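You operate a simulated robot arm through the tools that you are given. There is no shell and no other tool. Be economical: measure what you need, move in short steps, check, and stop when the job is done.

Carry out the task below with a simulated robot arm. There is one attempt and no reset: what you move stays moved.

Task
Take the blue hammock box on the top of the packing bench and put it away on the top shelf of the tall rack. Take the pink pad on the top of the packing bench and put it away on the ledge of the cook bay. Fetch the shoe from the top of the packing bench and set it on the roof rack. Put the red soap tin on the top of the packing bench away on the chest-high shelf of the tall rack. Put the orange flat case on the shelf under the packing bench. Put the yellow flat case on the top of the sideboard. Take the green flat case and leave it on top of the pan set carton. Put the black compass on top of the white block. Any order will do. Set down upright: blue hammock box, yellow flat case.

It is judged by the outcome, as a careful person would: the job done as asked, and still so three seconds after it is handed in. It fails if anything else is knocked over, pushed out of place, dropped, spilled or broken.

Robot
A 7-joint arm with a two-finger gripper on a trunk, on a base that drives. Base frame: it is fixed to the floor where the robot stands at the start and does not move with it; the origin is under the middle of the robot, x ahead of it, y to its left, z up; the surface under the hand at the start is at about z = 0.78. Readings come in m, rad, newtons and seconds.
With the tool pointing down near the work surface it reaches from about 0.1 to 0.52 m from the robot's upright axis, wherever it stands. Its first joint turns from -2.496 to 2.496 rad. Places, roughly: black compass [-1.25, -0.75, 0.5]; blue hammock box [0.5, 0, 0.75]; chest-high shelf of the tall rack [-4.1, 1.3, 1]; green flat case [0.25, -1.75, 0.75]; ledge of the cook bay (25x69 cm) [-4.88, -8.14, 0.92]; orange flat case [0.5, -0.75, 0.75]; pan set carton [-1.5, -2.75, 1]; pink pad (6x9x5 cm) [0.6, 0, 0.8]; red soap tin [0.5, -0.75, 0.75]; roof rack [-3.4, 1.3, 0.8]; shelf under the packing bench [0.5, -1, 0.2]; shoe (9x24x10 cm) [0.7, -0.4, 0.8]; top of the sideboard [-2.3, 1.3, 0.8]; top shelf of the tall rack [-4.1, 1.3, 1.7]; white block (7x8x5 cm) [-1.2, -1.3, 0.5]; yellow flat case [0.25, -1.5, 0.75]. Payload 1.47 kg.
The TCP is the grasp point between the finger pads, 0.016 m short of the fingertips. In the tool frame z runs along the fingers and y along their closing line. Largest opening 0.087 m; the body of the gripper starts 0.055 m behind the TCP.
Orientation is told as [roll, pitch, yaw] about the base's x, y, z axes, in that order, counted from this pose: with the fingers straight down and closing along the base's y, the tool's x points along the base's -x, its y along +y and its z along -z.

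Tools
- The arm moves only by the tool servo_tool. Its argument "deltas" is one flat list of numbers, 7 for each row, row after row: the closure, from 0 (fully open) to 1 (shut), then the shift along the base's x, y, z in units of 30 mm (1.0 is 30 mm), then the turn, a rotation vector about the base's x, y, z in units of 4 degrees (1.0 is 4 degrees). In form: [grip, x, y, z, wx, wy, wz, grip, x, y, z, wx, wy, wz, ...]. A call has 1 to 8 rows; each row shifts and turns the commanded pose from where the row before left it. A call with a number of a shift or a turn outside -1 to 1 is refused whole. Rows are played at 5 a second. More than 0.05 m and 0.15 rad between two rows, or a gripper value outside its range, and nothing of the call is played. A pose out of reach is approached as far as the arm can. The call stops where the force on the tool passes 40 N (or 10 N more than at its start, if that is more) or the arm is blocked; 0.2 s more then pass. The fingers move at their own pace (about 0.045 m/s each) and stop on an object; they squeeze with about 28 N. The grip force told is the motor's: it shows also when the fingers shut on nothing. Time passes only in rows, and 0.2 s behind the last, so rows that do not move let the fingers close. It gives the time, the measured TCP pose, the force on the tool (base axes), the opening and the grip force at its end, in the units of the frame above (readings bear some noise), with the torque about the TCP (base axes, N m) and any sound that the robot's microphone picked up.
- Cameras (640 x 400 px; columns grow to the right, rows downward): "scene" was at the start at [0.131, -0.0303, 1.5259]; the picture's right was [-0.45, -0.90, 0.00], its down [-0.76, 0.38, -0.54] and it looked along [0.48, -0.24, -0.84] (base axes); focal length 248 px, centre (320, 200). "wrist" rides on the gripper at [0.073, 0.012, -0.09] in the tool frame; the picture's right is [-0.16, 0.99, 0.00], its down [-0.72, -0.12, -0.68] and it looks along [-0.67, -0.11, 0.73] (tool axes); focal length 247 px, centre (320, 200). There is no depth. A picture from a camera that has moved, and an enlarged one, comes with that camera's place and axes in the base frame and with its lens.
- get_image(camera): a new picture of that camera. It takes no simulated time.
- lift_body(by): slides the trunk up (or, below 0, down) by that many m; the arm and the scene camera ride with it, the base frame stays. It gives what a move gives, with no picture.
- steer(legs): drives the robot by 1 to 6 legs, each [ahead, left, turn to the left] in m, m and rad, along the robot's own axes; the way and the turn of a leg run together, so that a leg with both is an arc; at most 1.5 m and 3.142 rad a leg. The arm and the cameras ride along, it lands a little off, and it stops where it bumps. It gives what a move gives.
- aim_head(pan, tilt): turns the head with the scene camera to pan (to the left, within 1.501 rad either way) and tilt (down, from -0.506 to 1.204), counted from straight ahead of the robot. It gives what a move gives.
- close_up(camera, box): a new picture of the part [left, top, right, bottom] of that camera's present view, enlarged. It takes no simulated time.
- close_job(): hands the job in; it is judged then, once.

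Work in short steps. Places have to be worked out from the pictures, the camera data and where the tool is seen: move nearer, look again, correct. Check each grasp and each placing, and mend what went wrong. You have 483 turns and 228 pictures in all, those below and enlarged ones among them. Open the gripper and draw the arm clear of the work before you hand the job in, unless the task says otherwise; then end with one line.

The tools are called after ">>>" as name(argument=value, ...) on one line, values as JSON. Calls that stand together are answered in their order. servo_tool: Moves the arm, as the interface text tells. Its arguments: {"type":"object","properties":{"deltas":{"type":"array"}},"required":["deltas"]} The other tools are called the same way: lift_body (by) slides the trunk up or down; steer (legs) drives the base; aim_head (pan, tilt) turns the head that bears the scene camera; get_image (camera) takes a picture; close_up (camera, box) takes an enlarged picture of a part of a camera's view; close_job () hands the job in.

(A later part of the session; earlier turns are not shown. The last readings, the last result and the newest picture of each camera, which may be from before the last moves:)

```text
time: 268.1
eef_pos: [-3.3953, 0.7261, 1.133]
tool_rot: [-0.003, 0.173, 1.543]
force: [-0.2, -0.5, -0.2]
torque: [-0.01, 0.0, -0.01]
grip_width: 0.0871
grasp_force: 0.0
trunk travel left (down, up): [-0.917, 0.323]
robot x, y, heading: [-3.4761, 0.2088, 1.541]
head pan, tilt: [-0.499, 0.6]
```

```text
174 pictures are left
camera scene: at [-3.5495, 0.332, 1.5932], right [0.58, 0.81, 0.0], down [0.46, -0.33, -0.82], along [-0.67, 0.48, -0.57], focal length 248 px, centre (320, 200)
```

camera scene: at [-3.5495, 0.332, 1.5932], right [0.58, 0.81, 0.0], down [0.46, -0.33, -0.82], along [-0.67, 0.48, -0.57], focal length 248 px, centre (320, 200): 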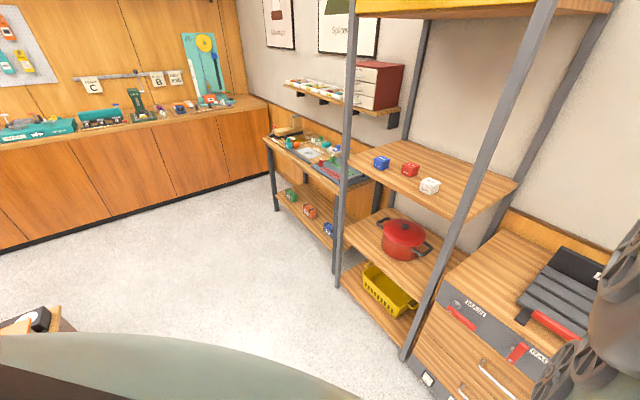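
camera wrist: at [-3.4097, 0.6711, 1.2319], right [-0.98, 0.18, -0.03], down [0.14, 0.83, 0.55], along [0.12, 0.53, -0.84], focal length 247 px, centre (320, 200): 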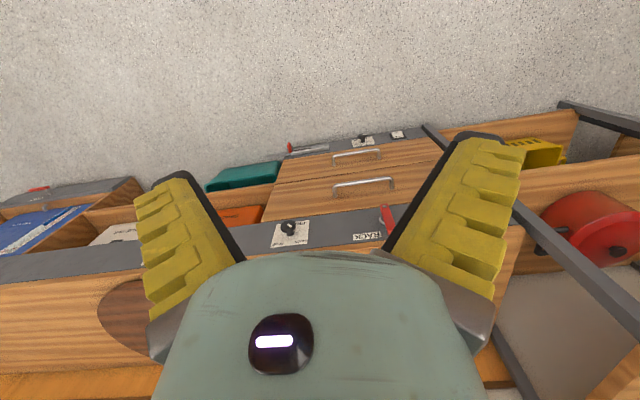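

Red tin sits between the other two. I'll slide right to see the roof rack and sideboard better.

>>> steer(legs=[[0, -0.75, 0]])

>>> get_image(camera="scene")

```text
time: 272.1
eef_pos: [-2.6555, 0.7075, 1.1329]
tool_rot: [-0.001, 0.172, 1.541]
force: [-0.2, -0.2, 0.7]
torque: [0.02, -0.02, 0.01]
grip_width: 0.087
grasp_force: 0.1
trunk travel left (down, up): [-0.917, 0.323]
robot x, y, heading: [-2.7413, 0.188, 1.545]
head pan, tilt: [-0.499, 0.6]
```

```text
173 pictures are left
camera scene: at [-2.8106, 0.3146, 1.5932], right [0.58, 0.81, 0.0], down [0.46, -0.33, -0.82], along [-0.67, 0.48, -0.57], focal length 248 px, centre (320, 200)
```

scene: 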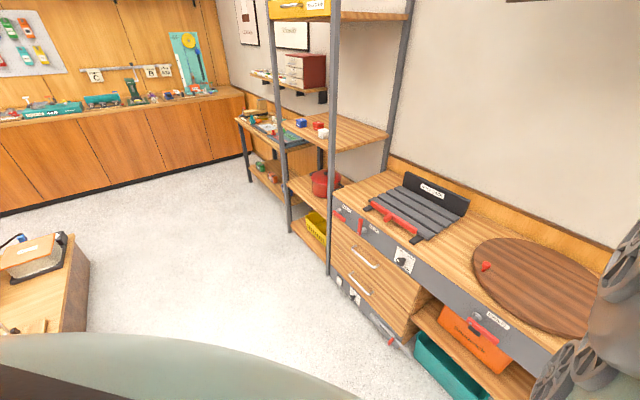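

>>> close_up(camera="scene", box=[320, 160, 640, 360])

```text
2.00 times, centred on (480, 260) of scene
camera zoom: at [-2.8106, 0.3146, 1.5932], right [0.58, 0.81, 0.0], down [0.46, -0.33, -0.82], along [-0.67, 0.48, -0.57], focal length 496 px, centre (0, 80)
```

zoom: 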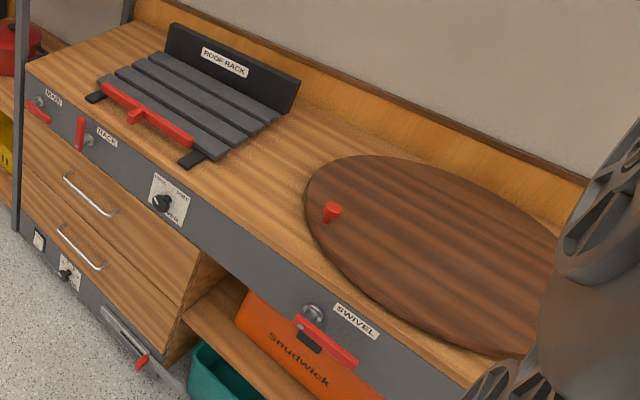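

Roof-rack slats span about x -3.53…-3.19, y 1.17…1.42. I'll go back for the shoe.

>>> steer(legs=[[0, -1.5, 0], [0, -0.95, 0], [0, 0, -1.545], [0.1, -0.45, 0]])

>>> lift_body(by=0.1)

>>> get_image(camera="wrist")

```text
time: 290.2
eef_pos: [0.3086, -0.408, 1.1311]
tool_rot: [-0.003, 0.171, -0.036]
force: [-0.1, 0.6, 0.1]
torque: [0.03, 0.02, 0.0]
grip_width: 0.0869
grasp_force: 0.1
trunk travel left (down, up): [-0.917, 0.323]
robot x, y, heading: [-0.2063, -0.3199, -0.035]
head pan, tilt: [-0.499, 0.6]
```

```text
time: 291.6
eef_pos: [0.3086, -0.4093, 1.2322]
tool_rot: [-0.003, 0.172, -0.036]
force: [-0.4, -0.7, 0.3]
torque: [0.01, -0.01, -0.01]
grip_width: 0.0869
grasp_force: 0.0
trunk travel left (down, up): [-1.017, 0.223]
robot x, y, heading: [-0.2077, -0.3206, -0.033]
head pan, tilt: [-0.499, 0.6]
```

```text
171 pictures are left
camera wrist: at [0.2528, -0.3942, 1.3318], right [0.19, 0.98, -0.03], down [0.83, -0.15, 0.55], along [0.53, -0.13, -0.84], focal length 247 px, centre (320, 200)
```

wrist: 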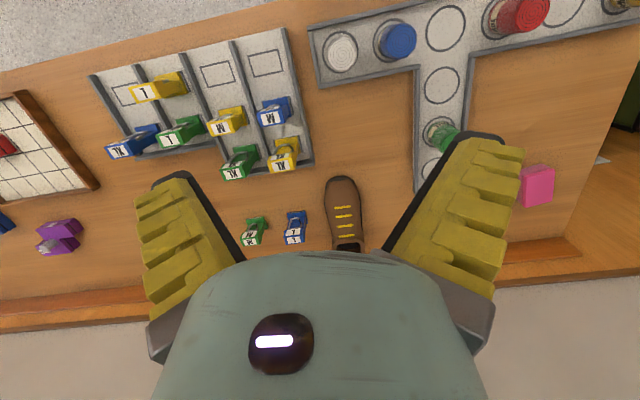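

>>> steer(legs=[[0.2, 0, 0]])

>>> get_image(camera="wrist")

```text
time: 293.1
eef_pos: [0.5072, -0.414, 1.233]
tool_rot: [-0.002, 0.173, -0.036]
force: [-0.2, 0.0, -0.5]
torque: [0.02, 0.0, 0.01]
grip_width: 0.0872
grasp_force: 0.2
trunk travel left (down, up): [-1.017, 0.223]
robot x, y, heading: [-0.0055, -0.3277, -0.03]
head pan, tilt: [-0.499, 0.6]
```

```text
170 pictures are left
camera wrist: at [0.4509, -0.3988, 1.3318], right [0.19, 0.98, -0.03], down [0.83, -0.14, 0.55], along [0.53, -0.13, -0.84], focal length 247 px, centre (320, 200)
```

wrist: 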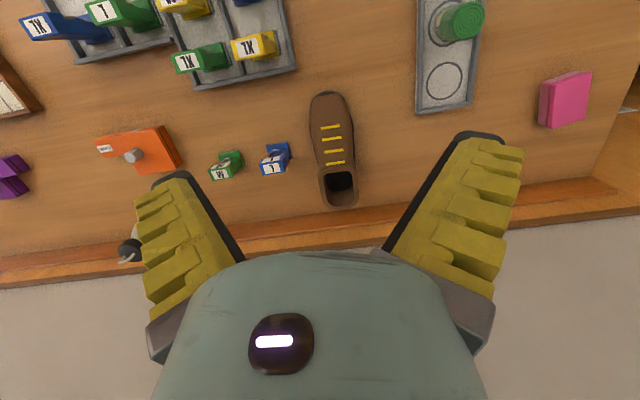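

>>> close_up(camera="wrist", box=[250, 80, 410, 220])

```text
2.86 times, centred on (330, 150) of wrist
camera zoom: at [0.4509, -0.3988, 1.3318], right [0.19, 0.98, -0.03], down [0.83, -0.14, 0.55], along [0.53, -0.13, -0.84], focal length 706 px, centre (291, 343)
```

zoom: 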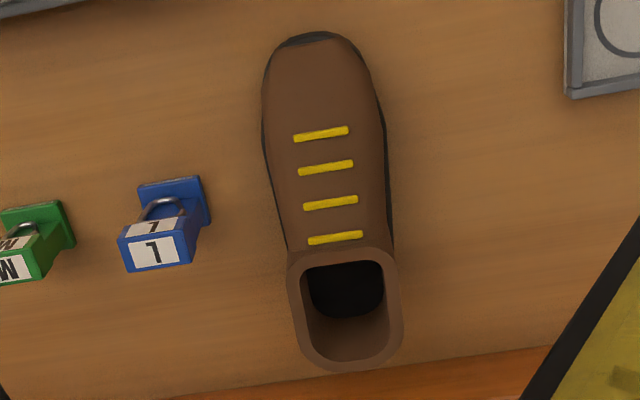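

Collar is about 7 cm wide at (0.69, -0.42), so I can grip around it. I'll tilt the tool forward about 0.4 while reaching out.

>>> servo_tool(deltas=[0, 0.4, 0, -0.8, 0, -1, 0, 0, 0.4, 0, -0.8, 0, -1, 0, 0, 0.4, 0, -0.8, 0, -1, 0, 0, 0.4, 0, -0.8, 0, -1, 0, 0, 0.4, 0, -0.8, 0, -1, 0, 0, 0.4, 0, -0.8, 0, -1, 0, 0, 0.4, 0, -0.8, 0, -1, 0, 0, 0.4, 0, -0.8, 0, -1, 0])

>>> steer(legs=[[0.04, 0, 0]])

>>> get_image(camera="wrist")

```text
time: 294.9
eef_pos: [0.6037, -0.4134, 1.0398]
tool_rot: [0.016, -0.387, -0.034]
force: [0.6, 0.1, -0.9]
torque: [0.0, 0.0, -0.01]
grip_width: 0.087
grasp_force: 0.1
trunk travel left (down, up): [-1.017, 0.223]
robot x, y, heading: [-0.0089, -0.3256, -0.028]
head pan, tilt: [-0.499, 0.6]
```

```text
time: 295.8
eef_pos: [0.6429, -0.4162, 1.0392]
tool_rot: [0.017, -0.383, -0.037]
force: [-0.2, -0.5, 0.4]
torque: [0.02, 0.01, -0.01]
grip_width: 0.0869
grasp_force: 0.1
trunk travel left (down, up): [-1.017, 0.223]
robot x, y, heading: [0.0324, -0.3274, -0.029]
head pan, tilt: [-0.499, 0.6]
```

```text
168 pictures are left
camera wrist: at [0.5423, -0.4006, 1.0946], right [0.18, 0.98, 0.08], down [0.41, -0.14, 0.9], along [0.89, -0.13, -0.43], focal length 247 px, centre (320, 200)
```

wrist: 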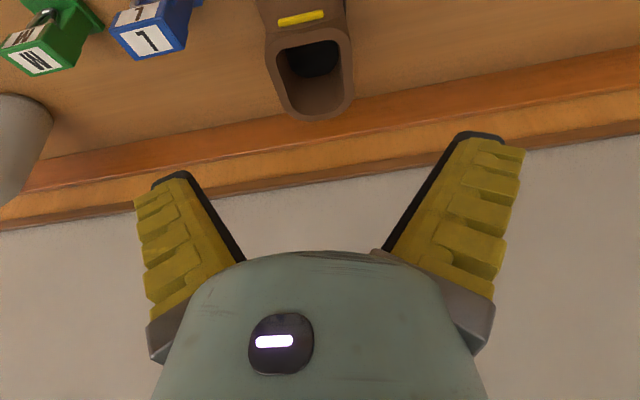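

>>> servo_tool(deltas=[0, 1, -0.1, -1, 0, 0, 0, 0, 0.7, -0.03, -1, 0, 0, 0, 0, 0, 0, -1, 0, 0, 0, 0, 0, 0, -1, 0, 0, 0])

>>> get_image(camera="wrist")

```text
time: 296.8
eef_pos: [0.6606, -0.42, 1.0224]
tool_rot: [0.019, -0.383, -0.037]
force: [0.2, 0.4, -0.8]
torque: [0.0, 0.0, -0.01]
grip_width: 0.0871
grasp_force: 0.1
out of reach, approached as far as the arm can: row 1, 2, 3, 4
trunk travel left (down, up): [-1.017, 0.223]
robot x, y, heading: [0.0357, -0.3275, -0.029]
head pan, tilt: [-0.499, 0.6]
```

```text
167 pictures are left
camera wrist: at [0.5596, -0.4055, 1.0773], right [0.18, 0.98, 0.07], down [0.41, -0.14, 0.9], along [0.89, -0.13, -0.43], focal length 247 px, centre (320, 200)
```

wrist: 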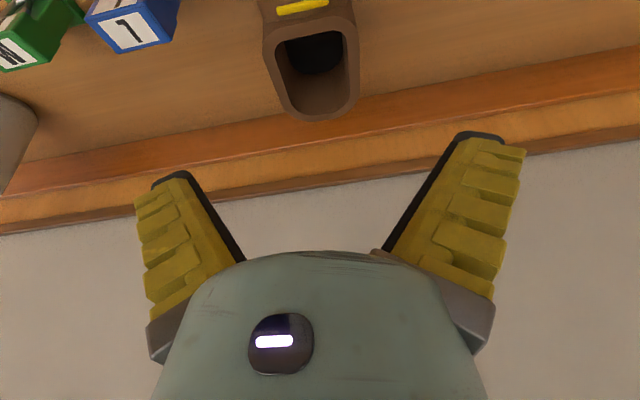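

>>> steer(legs=[[0.035, 0, 0]])

>>> lift_body(by=-0.09)

>>> get_image(camera="wrist")

```text
time: 297.7
eef_pos: [0.6962, -0.4205, 1.022]
tool_rot: [0.018, -0.385, -0.035]
force: [1.1, 0.0, 0.1]
torque: [0.02, 0.01, 0.03]
grip_width: 0.0868
grasp_force: 0.1
trunk travel left (down, up): [-1.017, 0.223]
robot x, y, heading: [0.068, -0.3266, -0.031]
head pan, tilt: [-0.499, 0.6]
```

```text
time: 298.9
eef_pos: [0.6969, -0.4213, 0.9328]
tool_rot: [0.018, -0.386, -0.034]
force: [-0.3, -0.2, 0.3]
torque: [-0.01, 0.02, -0.03]
grip_width: 0.087
grasp_force: 0.1
trunk travel left (down, up): [-0.927, 0.313]
robot x, y, heading: [0.0673, -0.3266, -0.031]
head pan, tilt: [-0.499, 0.6]
```

```text
166 pictures are left
camera wrist: at [0.595, -0.4062, 0.9874], right [0.17, 0.98, 0.07], down [0.41, -0.14, 0.9], along [0.89, -0.13, -0.43], focal length 247 px, centre (320, 200)
```

wrist: 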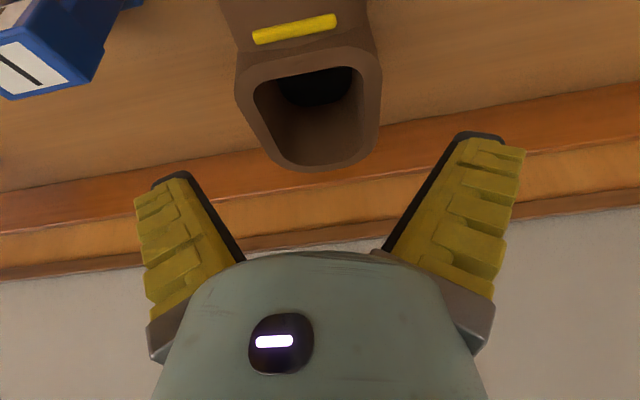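

>>> lift_body(by=-0.04)

>>> servo_tool(deltas=[0, 0, -0.15, 0, 0, 0, 0])

>>> get_image(camera="wrist")

```text
time: 299.8
eef_pos: [0.6968, -0.4209, 0.8933]
tool_rot: [0.018, -0.386, -0.036]
force: [0.0, -0.5, 0.2]
torque: [0.0, -0.01, 0.0]
grip_width: 0.0872
grasp_force: 0.0
trunk travel left (down, up): [-0.887, 0.353]
robot x, y, heading: [0.0641, -0.3292, -0.032]
head pan, tilt: [-0.499, 0.6]
```

```text
time: 300.2
eef_pos: [0.6967, -0.4246, 0.8912]
tool_rot: [0.016, -0.383, -0.035]
force: [0.6, -0.5, -0.3]
torque: [0.01, 0.03, 0.0]
grip_width: 0.087
grasp_force: 0.0
trunk travel left (down, up): [-0.887, 0.353]
robot x, y, heading: [0.0709, -0.3321, -0.026]
head pan, tilt: [-0.499, 0.6]
```

```text
165 pictures are left
camera wrist: at [0.5949, -0.4104, 0.947], right [0.17, 0.98, 0.08], down [0.41, -0.14, 0.9], along [0.89, -0.13, -0.43], focal length 247 px, centre (320, 200)
```

wrist: 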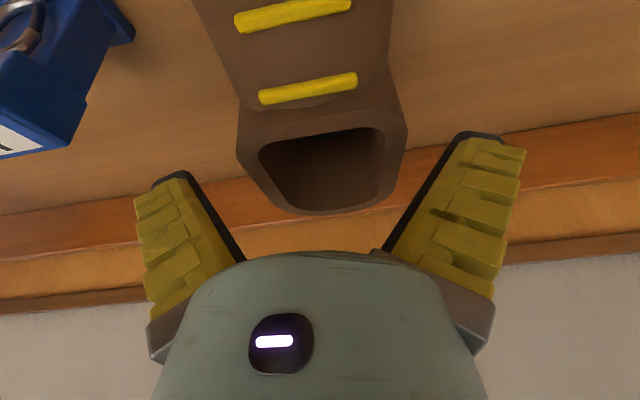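

>>> servo_tool(deltas=[0, 0, 0, -0.5, 0, 0, 0, 0, 0, 0, -0.5, 0, 0, 0, 0, 0, 0, -0.4, 0, 0, 0])

>>> get_image(camera="wrist")

```text
time: 301.0
eef_pos: [0.6956, -0.426, 0.8903]
tool_rot: [0.017, -0.384, -0.036]
force: [-0.4, -0.2, -0.5]
torque: [0.01, -0.01, 0.0]
grip_width: 0.0868
grasp_force: 0.0
out of reach, approached as far as the arm can: row 1, 2, 3
trunk travel left (down, up): [-0.887, 0.353]
robot x, y, heading: [0.0688, -0.3305, -0.024]
head pan, tilt: [-0.499, 0.6]
```

```text
164 pictures are left
camera wrist: at [0.5937, -0.412, 0.9447], right [0.18, 0.98, 0.07], down [0.41, -0.14, 0.9], along [0.89, -0.13, -0.43], focal length 247 px, centre (320, 200)
```

wrist: 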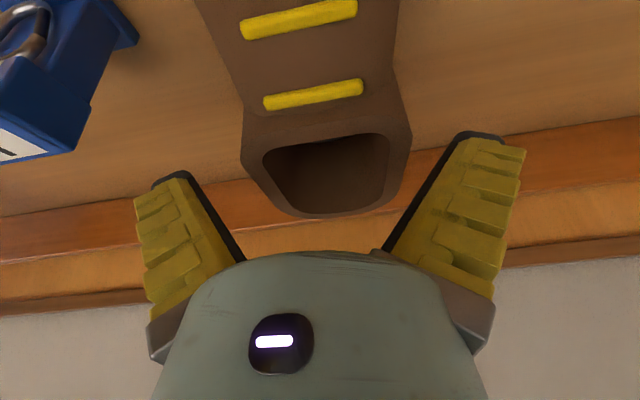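

Out of arm reach, so I'll lower with the trunk in small steps.

>>> lift_body(by=-0.035)

>>> get_image(camera="wrist")

```text
time: 301.8
eef_pos: [0.6999, -0.4248, 0.8576]
tool_rot: [0.017, -0.391, -0.034]
force: [1.9, 4.5, 14.6]
torque: [0.42, 0.31, -0.05]
grip_width: 0.0919
grasp_force: 18.4
trunk travel left (down, up): [-0.852, 0.388]
robot x, y, heading: [0.066, -0.3306, -0.025]
head pan, tilt: [-0.499, 0.6]
```

```text
163 pictures are left
camera wrist: at [0.5974, -0.4103, 0.9113], right [0.17, 0.98, 0.08], down [0.41, -0.14, 0.9], along [0.9, -0.13, -0.42], focal length 247 px, centre (320, 200)
```

wrist: 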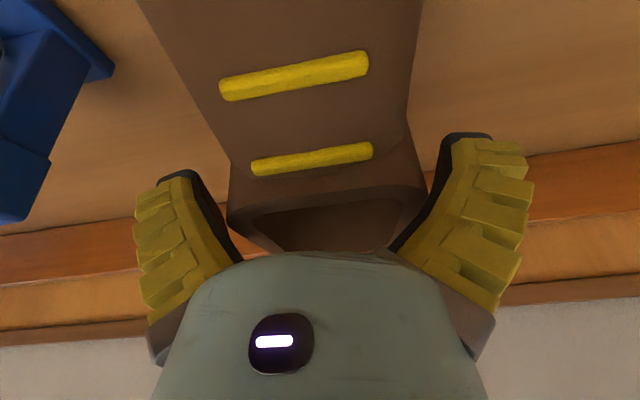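

The fingers just straddle the collar, snugly. I'll lift a few millimetres and close.

>>> lift_body(by=0.008)

>>> servo_tool(deltas=[1, 0, 0, 0, 0, 0, 0, 1, 0, 0, 0, 0, 0, 0, 1, 0, 0, 0, 0, 0, 0, 1, 0, 0, 0, 0, 0, 0])

>>> lift_body(by=0.06)

>>> get_image(camera="wrist")

```text
time: 302.3
eef_pos: [0.6941, -0.426, 0.8619]
tool_rot: [0.018, -0.382, -0.035]
force: [-1.3, -0.6, -0.1]
torque: [-0.01, 0.03, -0.03]
grip_width: 0.0868
grasp_force: 0.0
trunk travel left (down, up): [-0.86, 0.38]
robot x, y, heading: [0.0645, -0.3271, -0.028]
head pan, tilt: [-0.499, 0.6]
```

```text
time: 303.3
eef_pos: [0.6938, -0.4263, 0.8627]
tool_rot: [0.015, -0.385, -0.034]
force: [-3.7, 1.6, 4.3]
torque: [0.02, 0.2, 0.03]
grip_width: 0.0872
grasp_force: 27.8
trunk travel left (down, up): [-0.86, 0.38]
robot x, y, heading: [0.0644, -0.3318, -0.027]
head pan, tilt: [-0.499, 0.6]
```

```text
time: 304.3
eef_pos: [0.6946, -0.4256, 0.9218]
tool_rot: [0.015, -0.383, -0.036]
force: [0.6, -0.7, -3.1]
torque: [-0.03, -0.11, 0.01]
grip_width: 0.0828
grasp_force: 28.0
trunk travel left (down, up): [-0.92, 0.32]
robot x, y, heading: [0.0691, -0.3311, -0.03]
head pan, tilt: [-0.499, 0.6]
```

```text
162 pictures are left
camera wrist: at [0.5929, -0.4116, 0.9772], right [0.17, 0.98, 0.07], down [0.41, -0.14, 0.9], along [0.89, -0.13, -0.43], focal length 247 px, centre (320, 200)
```

wrist: 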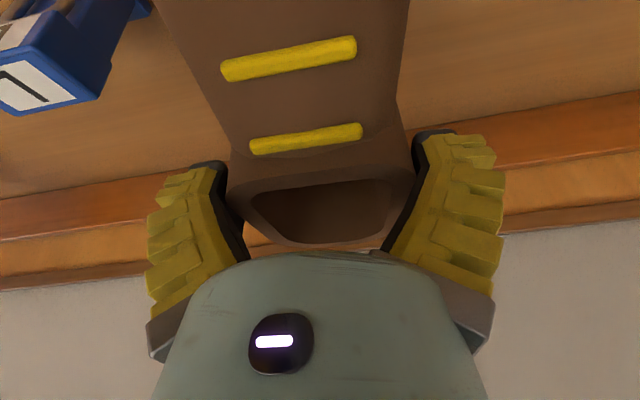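

Weight is carried. I'll check whether it slips.

>>> servo_tool(deltas=[1, 0, 0, 0, 0, 0, 0, 1, 0, 0, 0, 0, 0, 0, 1, 0, 0, 0, 0, 0, 0, 1, 0, 0, 0, 0, 0, 0, 1, 0, 0, 0, 0, 0, 0, 1, 0, 0, 0, 0, 0, 0])

>>> get_image(camera="wrist")

```text
time: 305.7
eef_pos: [0.6946, -0.4262, 0.9231]
tool_rot: [0.016, -0.384, -0.033]
force: [-0.2, -0.5, -3.6]
torque: [0.03, -0.15, 0.01]
grip_width: 0.0822
grasp_force: 28.4
trunk travel left (down, up): [-0.92, 0.32]
robot x, y, heading: [0.0678, -0.3302, -0.028]
head pan, tilt: [-0.499, 0.6]
```

```text
161 pictures are left
camera wrist: at [0.5933, -0.4117, 0.9774], right [0.17, 0.98, 0.07], down [0.41, -0.14, 0.9], along [0.89, -0.13, -0.43], focal length 247 px, centre (320, 200)
```

wrist: 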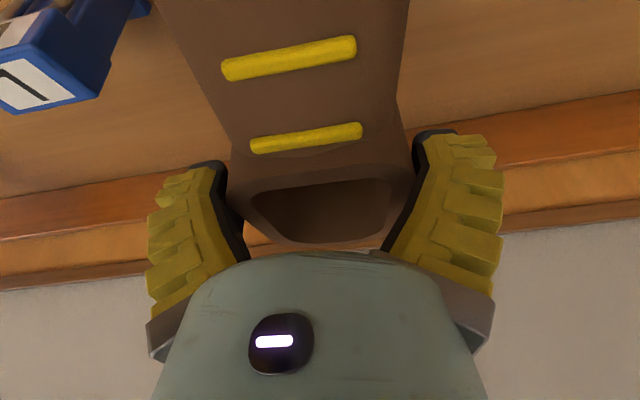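

Stable. I'll raise and drive toward the roof rack.

>>> lift_body(by=0.2)

>>> steer(legs=[[-0.4, 0, 0], [0, 0.45, 0], [0, 0, 1.6], [0, 1.5, 0]])

>>> get_image(camera="wrist")

```text
time: 307.9
eef_pos: [0.694, -0.4269, 1.1231]
tool_rot: [0.015, -0.385, -0.035]
force: [-0.5, 0.3, -4.3]
torque: [-0.02, -0.14, 0.02]
grip_width: 0.0821
grasp_force: 27.8
trunk travel left (down, up): [-1.12, 0.12]
robot x, y, heading: [0.0668, -0.3268, -0.027]
head pan, tilt: [-0.499, 0.6]
```

```text
time: 323.7
eef_pos: [-1.7522, 0.7374, 1.1229]
tool_rot: [0.016, -0.383, 1.583]
force: [-0.2, -0.2, -4.0]
torque: [0.14, 0.01, 0.0]
grip_width: 0.0778
grasp_force: 27.6
trunk travel left (down, up): [-1.12, 0.12]
robot x, y, heading: [-1.8205, 0.1038, 1.595]
head pan, tilt: [-0.499, 0.6]
```

```text
160 pictures are left
camera wrist: at [-1.7627, 0.6367, 1.1774], right [-0.99, 0.13, 0.07], down [0.12, 0.42, 0.9], along [0.08, 0.9, -0.43], focal length 247 px, centre (320, 200)
```

wrist: 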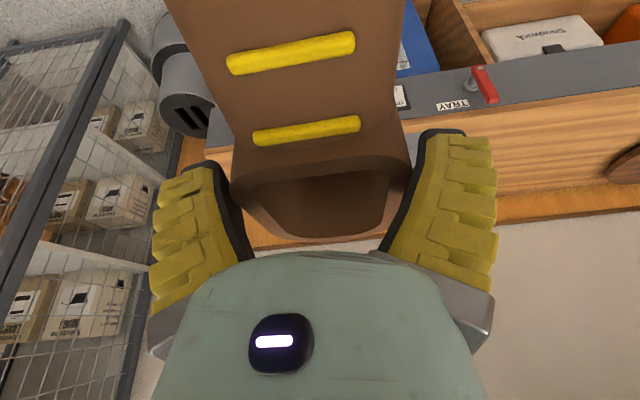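

It is creeping slowly, so I'll keep moving. I'll go to the rack, then test the 90° yaw in free space.

>>> steer(legs=[[-0.05, 1.5, 0]])

>>> servo_tool(deltas=[1, 0, -0.6, 0, 0, 0, 1, 1, 0, -0.6, 0, 0, 0, 1, 1, 0, -0.6, 0, 0, 0, 1, 1, 0, -0.6, 0, 0, 0, 1, 1, 0, -0.6, 0, 0, 0, 1, 1, 0, -0.6, 0, 0, 0, 1, 1, 0, -0.6, 0, 0, 0, 1, 1, 0, -0.6, 0, 0, 0, 1])

```text
refused: leg 1 is longer than a leg can be; nothing moved
```

```text
time: 325.5
eef_pos: [-1.7526, 0.5937, 1.1229]
tool_rot: [0.015, -0.383, 2.143]
force: [0.5, -0.1, -0.2]
torque: [0.0, -0.05, 0.01]
grip_width: 0.0001
grasp_force: 28.1
trunk travel left (down, up): [-1.12, 0.12]
robot x, y, heading: [-1.8211, 0.1053, 1.588]
head pan, tilt: [-0.499, 0.6]
```

The shoe slipped out. I'll find it.

>>> get_image(camera="wrist")

>>> get_image(camera="scene")

```text
159 pictures are left
camera wrist: at [-1.7073, 0.5038, 1.178], right [-0.91, -0.42, 0.07], down [-0.12, 0.42, 0.9], along [-0.41, 0.81, -0.43], focal length 247 px, centre (320, 200)
```

wrist: 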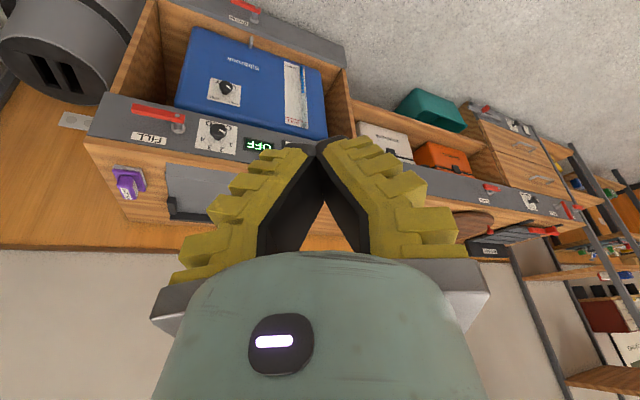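

```text
158 pictures are left
camera scene: at [-1.8955, 0.224, 1.7964], right [0.54, 0.84, 0.0], down [0.47, -0.31, -0.83], along [-0.69, 0.45, -0.56], focal length 248 px, centre (320, 200)
```

scene: 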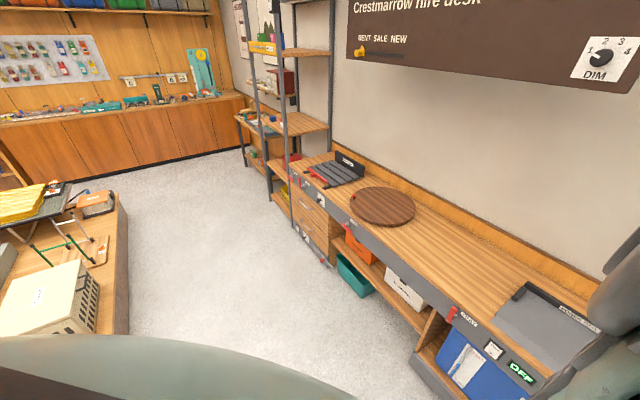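

>>> servo_tool(deltas=[0, 0, 0, 0, -1, 0, -1, 0, 0, 0, 0, -1, 0, -1, 0, 0, 0, 0, -1, 0, -1, 0, 0, 0, 0, -1, 0, -1, 0, 0, 0, 0, -1, 0, -1, 0, 0, 0, 0, -0.5, 0, -1, 0, 0, 0, 0, 0, 0, -1, 0, 0, 0, 0, 0, 0, -1])

>>> get_image(camera="wrist")

>>> aim_head(pan=-0.1, tilt=1.0)

>>> get_image(camera="scene")

```text
time: 327.3
eef_pos: [-1.7525, 0.5941, 1.1227]
tool_rot: [0.154, -0.028, 1.552]
force: [-0.2, -0.3, -0.3]
torque: [-0.01, -0.02, 0.0]
grip_width: 0.0871
grasp_force: 0.0
trunk travel left (down, up): [-1.12, 0.12]
robot x, y, heading: [-1.8191, 0.107, 1.594]
head pan, tilt: [-0.499, 0.6]
```

```text
157 pictures are left
camera wrist: at [-1.7531, 0.5195, 1.2102], right [-0.97, 0.17, 0.16], down [0.23, 0.7, 0.67], along [0.01, 0.69, -0.72], focal length 247 px, centre (320, 200)
```

wrist: 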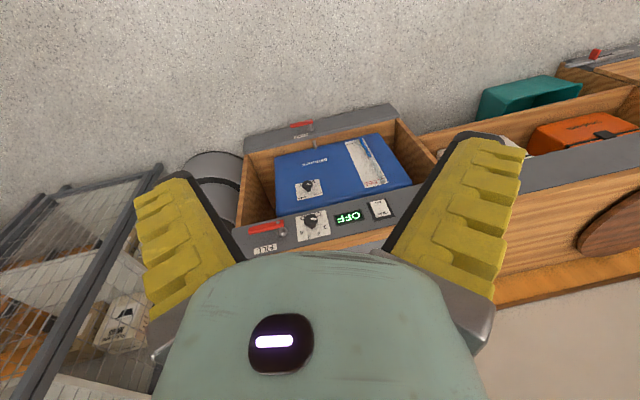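

```text
time: 328.1
eef_pos: [-1.7525, 0.5928, 1.124]
tool_rot: [0.153, -0.029, 1.552]
force: [-0.4, 0.1, -0.6]
torque: [0.0, 0.0, -0.02]
grip_width: 0.0867
grasp_force: 0.0
trunk travel left (down, up): [-1.12, 0.12]
robot x, y, heading: [-1.8187, 0.1054, 1.59]
head pan, tilt: [-0.099, 1.0]
```

```text
156 pictures are left
camera scene: at [-1.8836, 0.2162, 1.7698], right [0.54, 0.84, 0.0], down [0.67, -0.43, -0.6], along [-0.51, 0.33, -0.8], focal length 248 px, centre (320, 200)
```

scene: 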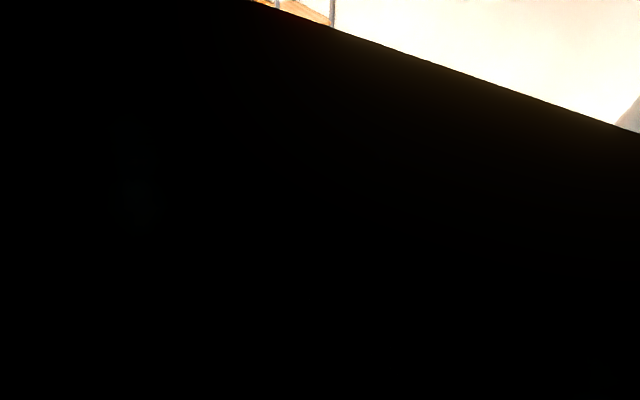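

>>> steer(legs=[[-0.3, 0.05, 0]])

>>> get_image(camera="wrist")

```text
time: 330.2
eef_pos: [-1.7981, 0.2949, 1.1232]
tool_rot: [0.155, -0.028, 1.56]
force: [-0.1, -0.5, 0.3]
torque: [0.0, 0.0, 0.01]
grip_width: 0.0871
grasp_force: 0.1
trunk travel left (down, up): [-1.12, 0.12]
robot x, y, heading: [-1.8557, -0.1955, 1.595]
head pan, tilt: [-0.099, 1.0]
```

```text
155 pictures are left
camera wrist: at [-1.7979, 0.22, 1.2101], right [-0.97, 0.16, 0.15], down [0.23, 0.7, 0.67], along [0.0, 0.69, -0.72], focal length 247 px, centre (320, 200)
```

wrist: 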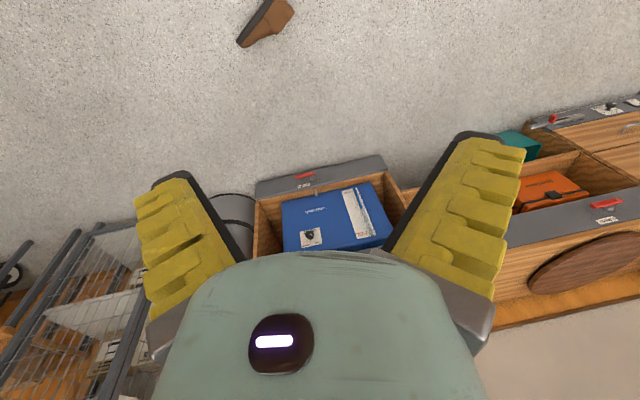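

Shoe lies on its side on the floor near (-1.75, 0.36). I'll zoom in.

>>> close_up(camera="wrist", box=[200, 0, 330, 80])

```text
4.92 times, centred on (265, 40) of wrist
camera zoom: at [-1.7979, 0.22, 1.2101], right [-0.97, 0.16, 0.15], down [0.23, 0.7, 0.67], along [0.0, 0.69, -0.72], focal length 1216 px, centre (591, 988)
```

zoom: 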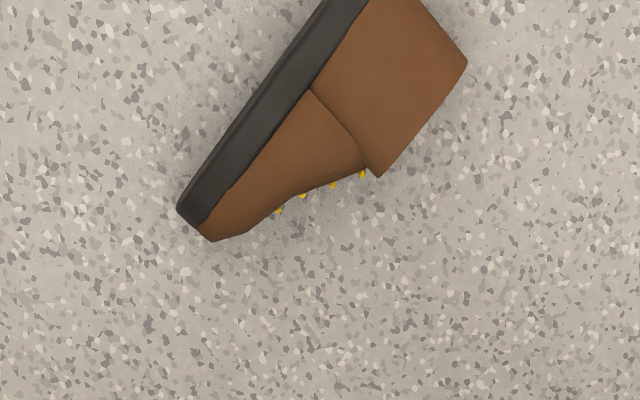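

Plan: pinch the shoe sole-to-vamp at about (-1.69, 0.395) with closing direction 118°, so tool yaw ≈ 0.5. I'll orient the tool first.

>>> servo_tool(deltas=[0, 0, 0.3, 0, 0, -0.55, -1, 0, 0, 0.3, 0, 0, -0.55, -1, 0, 0, 0.3, 0, 0, -0.55, -1, 0, 0, 0, 0, 0, -0.55, -1, 0, 0, 0, 0, 0, 0, -1, 0, 0, 0, 0, 0, 0, -1, 0, 0, 0, 0, 0, 0, -1, 0, 0, 0, 0, 0, 0, -1])

>>> servo_tool(deltas=[0, 0, 0, 0, 0, 0, -1, 0, 0, 0, 0, 0, 0, -1, 0, 0, 0, 0, 0, 0, -1, 0, 0, 0, 0, 0, 0, -1, 0, 0, 0, 0, 0, 0, -1, 0, 0, 0, 0, 0, 0, -1, 0, 0, 0, 0, 0, 0, -1])

>>> lift_body(by=-0.4)

>>> steer(legs=[[0.05, -0.1, 0]])

>>> get_image(camera="wrist")

```text
time: 332.0
eef_pos: [-1.7978, 0.3212, 1.1235]
tool_rot: [0.002, -0.051, 1.007]
force: [-0.2, 0.0, 0.0]
torque: [0.0, 0.01, -0.01]
grip_width: 0.087
grasp_force: 0.0
trunk travel left (down, up): [-1.12, 0.12]
robot x, y, heading: [-1.8588, -0.1901, 1.597]
head pan, tilt: [-0.099, 1.0]
```

```text
time: 333.6
eef_pos: [-1.7984, 0.3219, 1.1233]
tool_rot: [0.001, -0.051, 0.517]
force: [0.5, 0.1, 0.5]
torque: [0.04, 0.01, 0.01]
grip_width: 0.0872
grasp_force: 0.1
trunk travel left (down, up): [-1.12, 0.12]
robot x, y, heading: [-1.8612, -0.1907, 1.599]
head pan, tilt: [-0.099, 1.0]
```

```text
time: 337.4
eef_pos: [-1.7977, 0.3214, 0.7222]
tool_rot: [0.003, -0.05, 0.52]
force: [-0.7, 0.8, -1.4]
torque: [0.01, 0.03, 0.01]
grip_width: 0.087
grasp_force: 0.0
trunk travel left (down, up): [-0.72, 0.52]
robot x, y, heading: [-1.861, -0.1954, 1.598]
head pan, tilt: [-0.099, 1.0]
```

```text
time: 338.6
eef_pos: [-1.6989, 0.3738, 0.7227]
tool_rot: [0.003, -0.049, 0.518]
force: [-0.1, 0.0, -0.5]
torque: [-0.02, 0.01, 0.01]
grip_width: 0.0869
grasp_force: 0.2
trunk travel left (down, up): [-0.72, 0.52]
robot x, y, heading: [-1.7587, -0.1436, 1.606]
head pan, tilt: [-0.099, 1.0]
```

```text
153 pictures are left
camera wrist: at [-1.7727, 0.3466, 0.8078], right [-0.35, 0.94, 0.01], down [0.66, 0.24, 0.72], along [0.67, 0.26, -0.7], focal length 247 px, centre (320, 200)
```

wrist: 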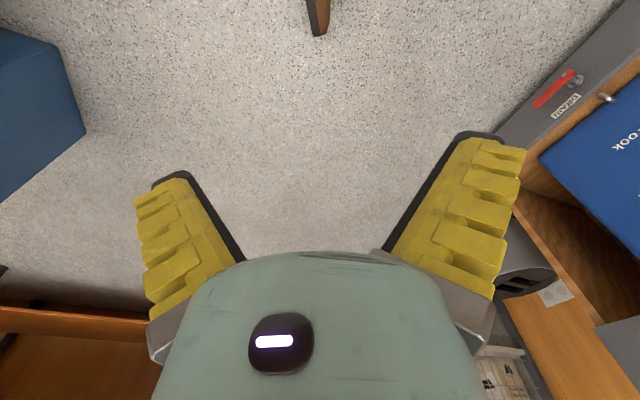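

>>> lift_body(by=-0.4)

>>> get_image(camera="wrist")

```text
time: 342.5
eef_pos: [-1.7001, 0.3737, 0.3217]
tool_rot: [0.002, -0.048, 0.518]
force: [-0.4, 0.6, 0.2]
torque: [0.01, 0.02, 0.03]
grip_width: 0.087
grasp_force: 0.0
trunk travel left (down, up): [-0.32, 0.92]
robot x, y, heading: [-1.7591, -0.1443, 1.6]
head pan, tilt: [-0.099, 1.0]
```

```text
152 pictures are left
camera wrist: at [-1.7728, 0.3466, 0.4078], right [-0.35, 0.94, 0.01], down [0.66, 0.24, 0.72], along [0.67, 0.26, -0.7], focal length 247 px, centre (320, 200)
```

wrist: 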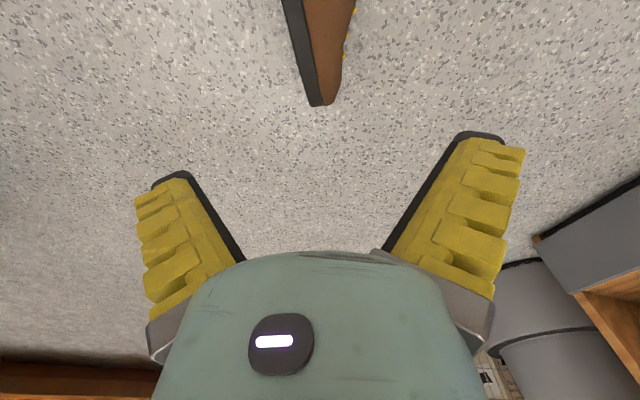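

>>> servo_tool(deltas=[0, 0.05, 0.27, 0, 0, 0, -0.8, 0, 0, 0, 0, 0, 0, -0.8])

>>> lift_body(by=-0.18)

>>> get_image(camera="wrist")

```text
time: 343.1
eef_pos: [-1.6976, 0.3798, 0.3229]
tool_rot: [0.002, -0.05, 0.405]
force: [0.5, 0.7, 0.3]
torque: [-0.01, -0.01, 0.0]
grip_width: 0.0868
grasp_force: 0.0
trunk travel left (down, up): [-0.32, 0.92]
robot x, y, heading: [-1.7607, -0.1425, 1.599]
head pan, tilt: [-0.099, 1.0]
```

```text
time: 345.1
eef_pos: [-1.6976, 0.3819, 0.1424]
tool_rot: [0.003, -0.052, 0.405]
force: [-0.7, 0.4, -0.1]
torque: [0.01, -0.03, -0.03]
grip_width: 0.0869
grasp_force: 0.1
trunk travel left (down, up): [-0.14, 1.1]
robot x, y, heading: [-1.7611, -0.144, 1.597]
head pan, tilt: [-0.099, 1.0]
```

```text
151 pictures are left
camera wrist: at [-1.7742, 0.3628, 0.228], right [-0.25, 0.97, 0.01], down [0.68, 0.17, 0.72], along [0.69, 0.18, -0.7], focal length 247 px, centre (320, 200)
```

wrist: 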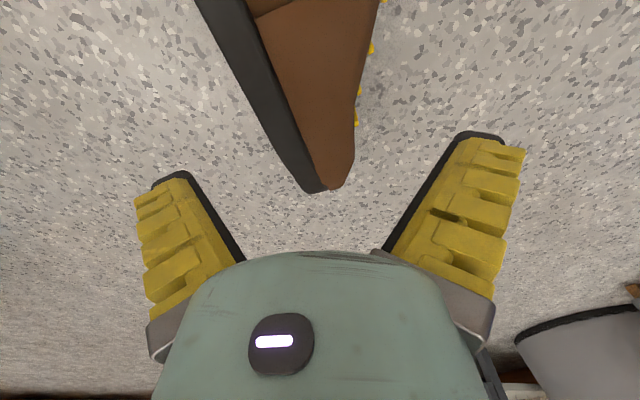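

>>> servo_tool(deltas=[0, 0.05, -0.18, 0, 0, 0, 0])

>>> lift_body(by=-0.06)

>>> lift_body(by=-0.038)

>>> get_image(camera="wrist")

```text
time: 345.5
eef_pos: [-1.6972, 0.3747, 0.1423]
tool_rot: [0.0, -0.05, 0.408]
force: [0.6, -0.7, 0.2]
torque: [0.03, 0.0, 0.03]
grip_width: 0.0873
grasp_force: 0.0
trunk travel left (down, up): [-0.14, 1.1]
robot x, y, heading: [-1.7616, -0.1424, 1.599]
head pan, tilt: [-0.099, 1.0]
```

```text
time: 346.5
eef_pos: [-1.6978, 0.3766, 0.0837]
tool_rot: [0.001, -0.051, 0.407]
force: [-0.3, 0.3, 0.2]
torque: [0.0, 0.0, 0.0]
grip_width: 0.0871
grasp_force: 0.0
trunk travel left (down, up): [-0.08, 1.16]
robot x, y, heading: [-1.7607, -0.1445, 1.604]
head pan, tilt: [-0.099, 1.0]
```

```text
time: 347.2
eef_pos: [-1.6962, 0.3787, 0.0489]
tool_rot: [0.004, -0.057, 0.406]
force: [-1.3, -6.2, 26.2]
torque: [-0.73, -0.03, -0.15]
grip_width: 0.0897
grasp_force: 0.0
trunk travel left (down, up): [-0.044, 1.196]
robot x, y, heading: [-1.7574, -0.1417, 1.6]
head pan, tilt: [-0.099, 1.0]
stopped: the force on the tool passed its limit at 62 N (the readings are from after the stop); the commanded pose is now the measured one
```

```text
150 pictures are left
camera wrist: at [-1.7724, 0.3593, 0.1338], right [-0.25, 0.97, 0.01], down [0.68, 0.16, 0.72], along [0.69, 0.19, -0.7], focal length 247 px, centre (320, 200)
```

wrist: 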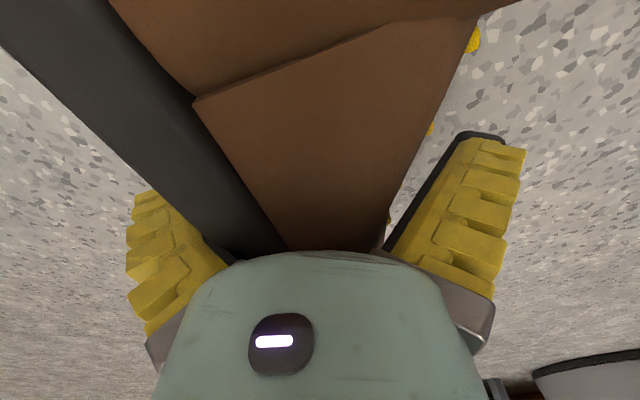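

The left finger landed on the sole. I'll lift, shift 9 mm toward that side, and lower again.

>>> lift_body(by=0.05)

>>> servo_tool(deltas=[0, 0.15, -0.36, 0, 0, 0, 0])

>>> get_image(camera="wrist")

```text
time: 348.1
eef_pos: [-1.6952, 0.3785, 0.0994]
tool_rot: [0.004, -0.053, 0.408]
force: [0.8, -0.5, -0.5]
torque: [-0.02, -0.03, -0.01]
grip_width: 0.087
grasp_force: 0.0
trunk travel left (down, up): [-0.094, 1.146]
robot x, y, heading: [-1.76, -0.1463, 1.606]
head pan, tilt: [-0.099, 1.0]
```

```text
time: 348.5
eef_pos: [-1.6911, 0.3667, 0.0987]
tool_rot: [0.004, -0.055, 0.408]
force: [1.0, 0.4, -0.6]
torque: [-0.03, 0.01, -0.02]
grip_width: 0.0871
grasp_force: 0.0
trunk travel left (down, up): [-0.094, 1.146]
robot x, y, heading: [-1.7612, -0.1423, 1.598]
head pan, tilt: [-0.099, 1.0]
```

```text
149 pictures are left
camera wrist: at [-1.7675, 0.3475, 0.1824], right [-0.25, 0.97, 0.01], down [0.68, 0.16, 0.72], along [0.69, 0.19, -0.7], focal length 247 px, centre (320, 200)
```

wrist: 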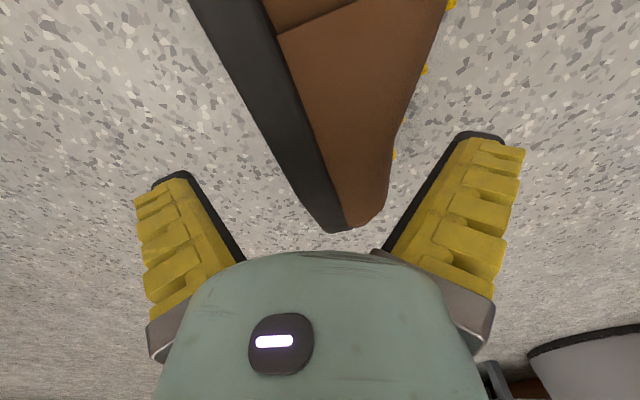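

>>> servo_tool(deltas=[0, 0.55, 0.45, 0, 0, 0, 0])

>>> lift_body(by=-0.043)

>>> get_image(camera="wrist")

```text
time: 348.9
eef_pos: [-1.673, 0.3842, 0.0998]
tool_rot: [0.007, -0.056, 0.407]
force: [0.6, 0.2, -1.3]
torque: [-0.02, -0.01, -0.02]
grip_width: 0.0869
grasp_force: 0.1
trunk travel left (down, up): [-0.094, 1.146]
robot x, y, heading: [-1.7607, -0.1444, 1.603]
head pan, tilt: [-0.099, 1.0]
```

```text
time: 349.8
eef_pos: [-1.673, 0.38, 0.0564]
tool_rot: [0.002, -0.054, 0.406]
force: [-0.1, -0.2, -0.5]
torque: [-0.03, -0.02, -0.02]
grip_width: 0.0871
grasp_force: 0.2
trunk travel left (down, up): [-0.051, 1.189]
robot x, y, heading: [-1.7614, -0.1433, 1.603]
head pan, tilt: [-0.099, 1.0]
```

```text
148 pictures are left
camera wrist: at [-1.7505, 0.3611, 0.14], right [-0.25, 0.97, 0.01], down [0.68, 0.16, 0.72], along [0.69, 0.19, -0.7], focal length 247 px, centre (320, 200)
```

wrist: 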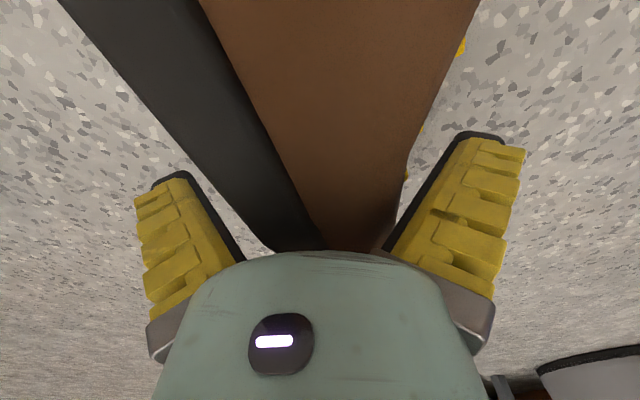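

Fingers straddle cleanly. I'll lower a touch more and close.

>>> lift_body(by=-0.012)

>>> servo_tool(deltas=[1, 0, 0, 0, 0, 0, 0, 1, 0, 0, 0, 0, 0, 0, 1, 0, 0, 0, 0, 0, 0, 1, 0, 0, 0, 0, 0, 0, 1, 0, 0, 0, 0, 0, 0])

>>> lift_body(by=0.1)

>>> servo_tool(deltas=[1, 0, 0, 0, 0, 0, 0, 1, 0, 0, 0, 0, 0, 0, 1, 0, 0, 0, 0, 0, 0, 1, 0, 0, 0, 0, 0, 0, 1, 0, 0, 0, 0, 0, 0])

>>> get_image(camera="wrist")

```text
time: 350.4
eef_pos: [-1.6739, 0.3851, 0.0457]
tool_rot: [0.007, -0.056, 0.41]
force: [-1.6, -2.2, 20.3]
torque: [0.18, 0.2, 0.09]
grip_width: 0.0888
grasp_force: 11.3
trunk travel left (down, up): [-0.039, 1.201]
robot x, y, heading: [-1.7616, -0.1429, 1.6]
head pan, tilt: [-0.099, 1.0]
```

```text
time: 351.6
eef_pos: [-1.675, 0.3887, 0.0456]
tool_rot: [0.008, -0.056, 0.407]
force: [-1.7, 4.1, 13.6]
torque: [0.4, 0.71, -0.08]
grip_width: 0.0801
grasp_force: 27.7
trunk travel left (down, up): [-0.039, 1.201]
robot x, y, heading: [-1.7611, -0.143, 1.6]
head pan, tilt: [-0.099, 1.0]
```

```text
time: 352.9
eef_pos: [-1.6749, 0.3796, 0.1434]
tool_rot: [0.004, -0.055, 0.409]
force: [-0.6, -0.3, -2.7]
torque: [0.11, -0.24, -0.03]
grip_width: 0.0666
grasp_force: 28.3
trunk travel left (down, up): [-0.139, 1.101]
robot x, y, heading: [-1.7604, -0.1396, 1.602]
head pan, tilt: [-0.099, 1.0]
```

```text
time: 354.1
eef_pos: [-1.6742, 0.3802, 0.1434]
tool_rot: [0.005, -0.055, 0.407]
force: [-0.3, 0.5, -3.0]
torque: [0.12, -0.18, 0.01]
grip_width: 0.0665
grasp_force: 28.1
trunk travel left (down, up): [-0.139, 1.101]
robot x, y, heading: [-1.7604, -0.1419, 1.602]
head pan, tilt: [-0.099, 1.0]
```

```text
147 pictures are left
camera wrist: at [-1.7505, 0.3606, 0.2278], right [-0.25, 0.97, 0.01], down [0.68, 0.16, 0.72], along [0.69, 0.19, -0.7], focal length 247 px, centre (320, 200)
```

wrist: 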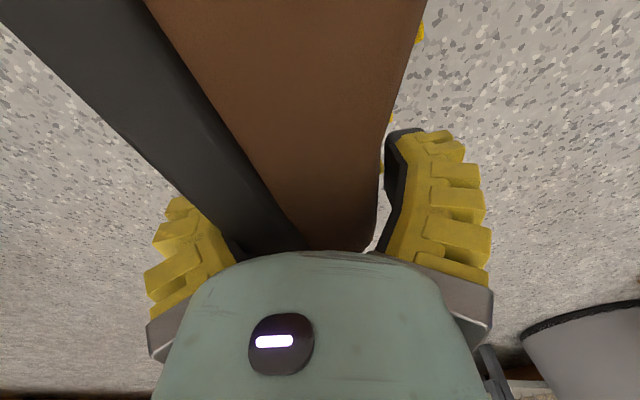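

Held and steady at 0.0665. I'll raise to carrying height.

>>> lift_body(by=0.4)

>>> lift_body(by=0.4)

>>> lift_body(by=0.1)

>>> steer(legs=[[0.15, 0.8, 0]])

>>> get_image(camera="wrist")

```text
time: 357.9
eef_pos: [-1.6742, 0.3792, 0.5443]
tool_rot: [0.004, -0.053, 0.408]
force: [-0.2, 0.1, -3.8]
torque: [0.12, -0.19, -0.01]
grip_width: 0.0659
grasp_force: 28.0
trunk travel left (down, up): [-0.539, 0.701]
robot x, y, heading: [-1.7573, -0.1474, 1.605]
head pan, tilt: [-0.099, 1.0]
```

```text
time: 361.8
eef_pos: [-1.6741, 0.3801, 0.9426]
tool_rot: [0.004, -0.054, 0.409]
force: [-0.5, -1.4, -3.9]
torque: [0.12, -0.19, 0.02]
grip_width: 0.0658
grasp_force: 28.0
trunk travel left (down, up): [-0.939, 0.301]
robot x, y, heading: [-1.7628, -0.1455, 1.602]
head pan, tilt: [-0.099, 1.0]
```

```text
time: 363.1
eef_pos: [-1.6741, 0.3806, 1.0434]
tool_rot: [0.003, -0.054, 0.408]
force: [0.3, 1.1, -2.5]
torque: [0.14, -0.19, -0.04]
grip_width: 0.0659
grasp_force: 28.4
trunk travel left (down, up): [-1.039, 0.201]
robot x, y, heading: [-1.7598, -0.1427, 1.6]
head pan, tilt: [-0.099, 1.0]
```

```text
time: 367.4
eef_pos: [-2.4753, 0.5032, 1.0448]
tool_rot: [0.002, -0.054, 0.417]
force: [-0.7, -0.9, -3.1]
torque: [0.15, -0.2, 0.02]
grip_width: 0.0654
grasp_force: 28.1
trunk travel left (down, up): [-1.039, 0.201]
robot x, y, heading: [-2.5521, -0.0215, 1.609]
head pan, tilt: [-0.099, 1.0]
```

```text
146 pictures are left
camera wrist: at [-2.552, 0.4827, 1.1278], right [-0.26, 0.97, 0.01], down [0.68, 0.17, 0.72], along [0.69, 0.19, -0.7], focal length 247 px, centre (320, 200)
```

wrist: 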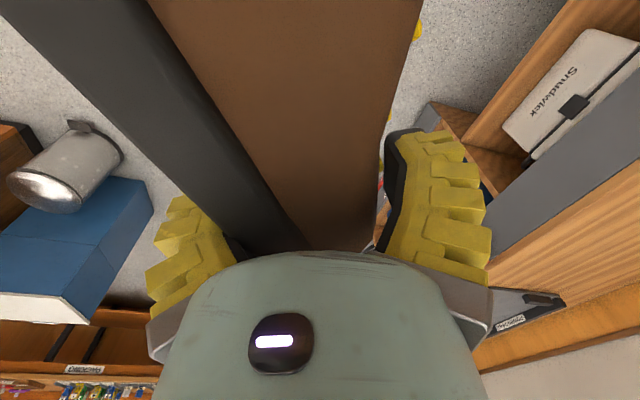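

>>> steer(legs=[[0.35, 0.82, 0]])

>>> servo_tool(deltas=[1, 0, 0.3, 0, 0, 0, -0.6, 1, 0, 0.3, 0, 0, 0, -0.6, 1, 0, 0.3, 0, 0, 0, -0.6, 1, 0, 0.3, 0, 0, 0, -0.6])

>>> get_image(camera="wrist")

>>> aim_head(pan=0.9, tilt=0.6)

>>> get_image(camera="scene")

```text
time: 372.1
eef_pos: [-3.298, 0.8252, 1.0443]
tool_rot: [0.005, -0.055, 0.403]
force: [-0.7, -0.6, -2.7]
torque: [0.11, -0.2, -0.02]
grip_width: 0.0652
grasp_force: 28.3
trunk travel left (down, up): [-1.039, 0.201]
robot x, y, heading: [-3.3885, 0.302, 1.594]
head pan, tilt: [-0.099, 1.0]
```

```text
time: 373.1
eef_pos: [-3.2984, 0.859, 1.0418]
tool_rot: [0.003, -0.055, 0.234]
force: [0.5, -0.3, -3.9]
torque: [0.11, -0.22, 0.04]
grip_width: 0.0654
grasp_force: 28.5
trunk travel left (down, up): [-1.039, 0.201]
robot x, y, heading: [-3.3864, 0.3022, 1.592]
head pan, tilt: [-0.099, 1.0]
```

```text
145 pictures are left
camera wrist: at [-3.3772, 0.8531, 1.1271], right [-0.08, 1.0, 0.01], down [0.69, 0.05, 0.72], along [0.72, 0.06, -0.7], focal length 247 px, centre (320, 200)
```

wrist: 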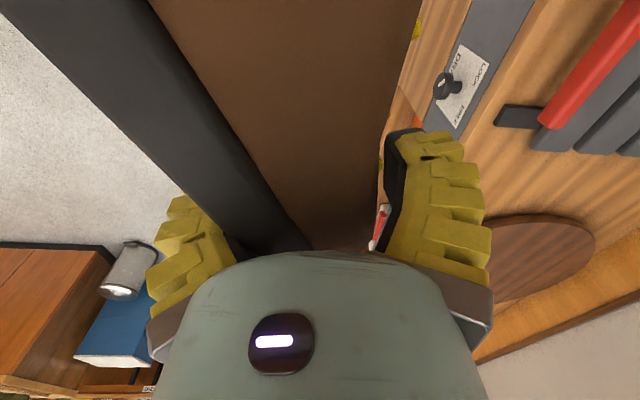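

```text
time: 374.4
eef_pos: [-3.2981, 0.8593, 1.0434]
tool_rot: [0.001, -0.054, 0.236]
force: [-0.4, 0.1, -4.1]
torque: [0.11, -0.27, -0.01]
grip_width: 0.0655
grasp_force: 28.1
trunk travel left (down, up): [-1.039, 0.201]
robot x, y, heading: [-3.3881, 0.3036, 1.594]
head pan, tilt: [0.901, 0.6]
```

```text
144 pictures are left
camera scene: at [-3.4634, 0.4195, 1.7101], right [0.54, 0.84, 0.0], down [0.52, -0.33, -0.79], along [-0.67, 0.43, -0.61], focal length 248 px, centre (320, 200)
```

scene: 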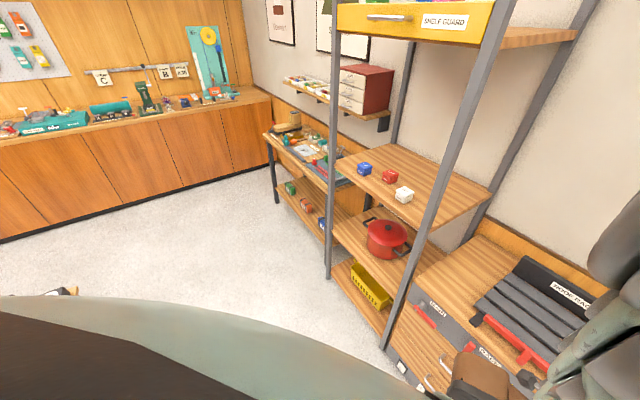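

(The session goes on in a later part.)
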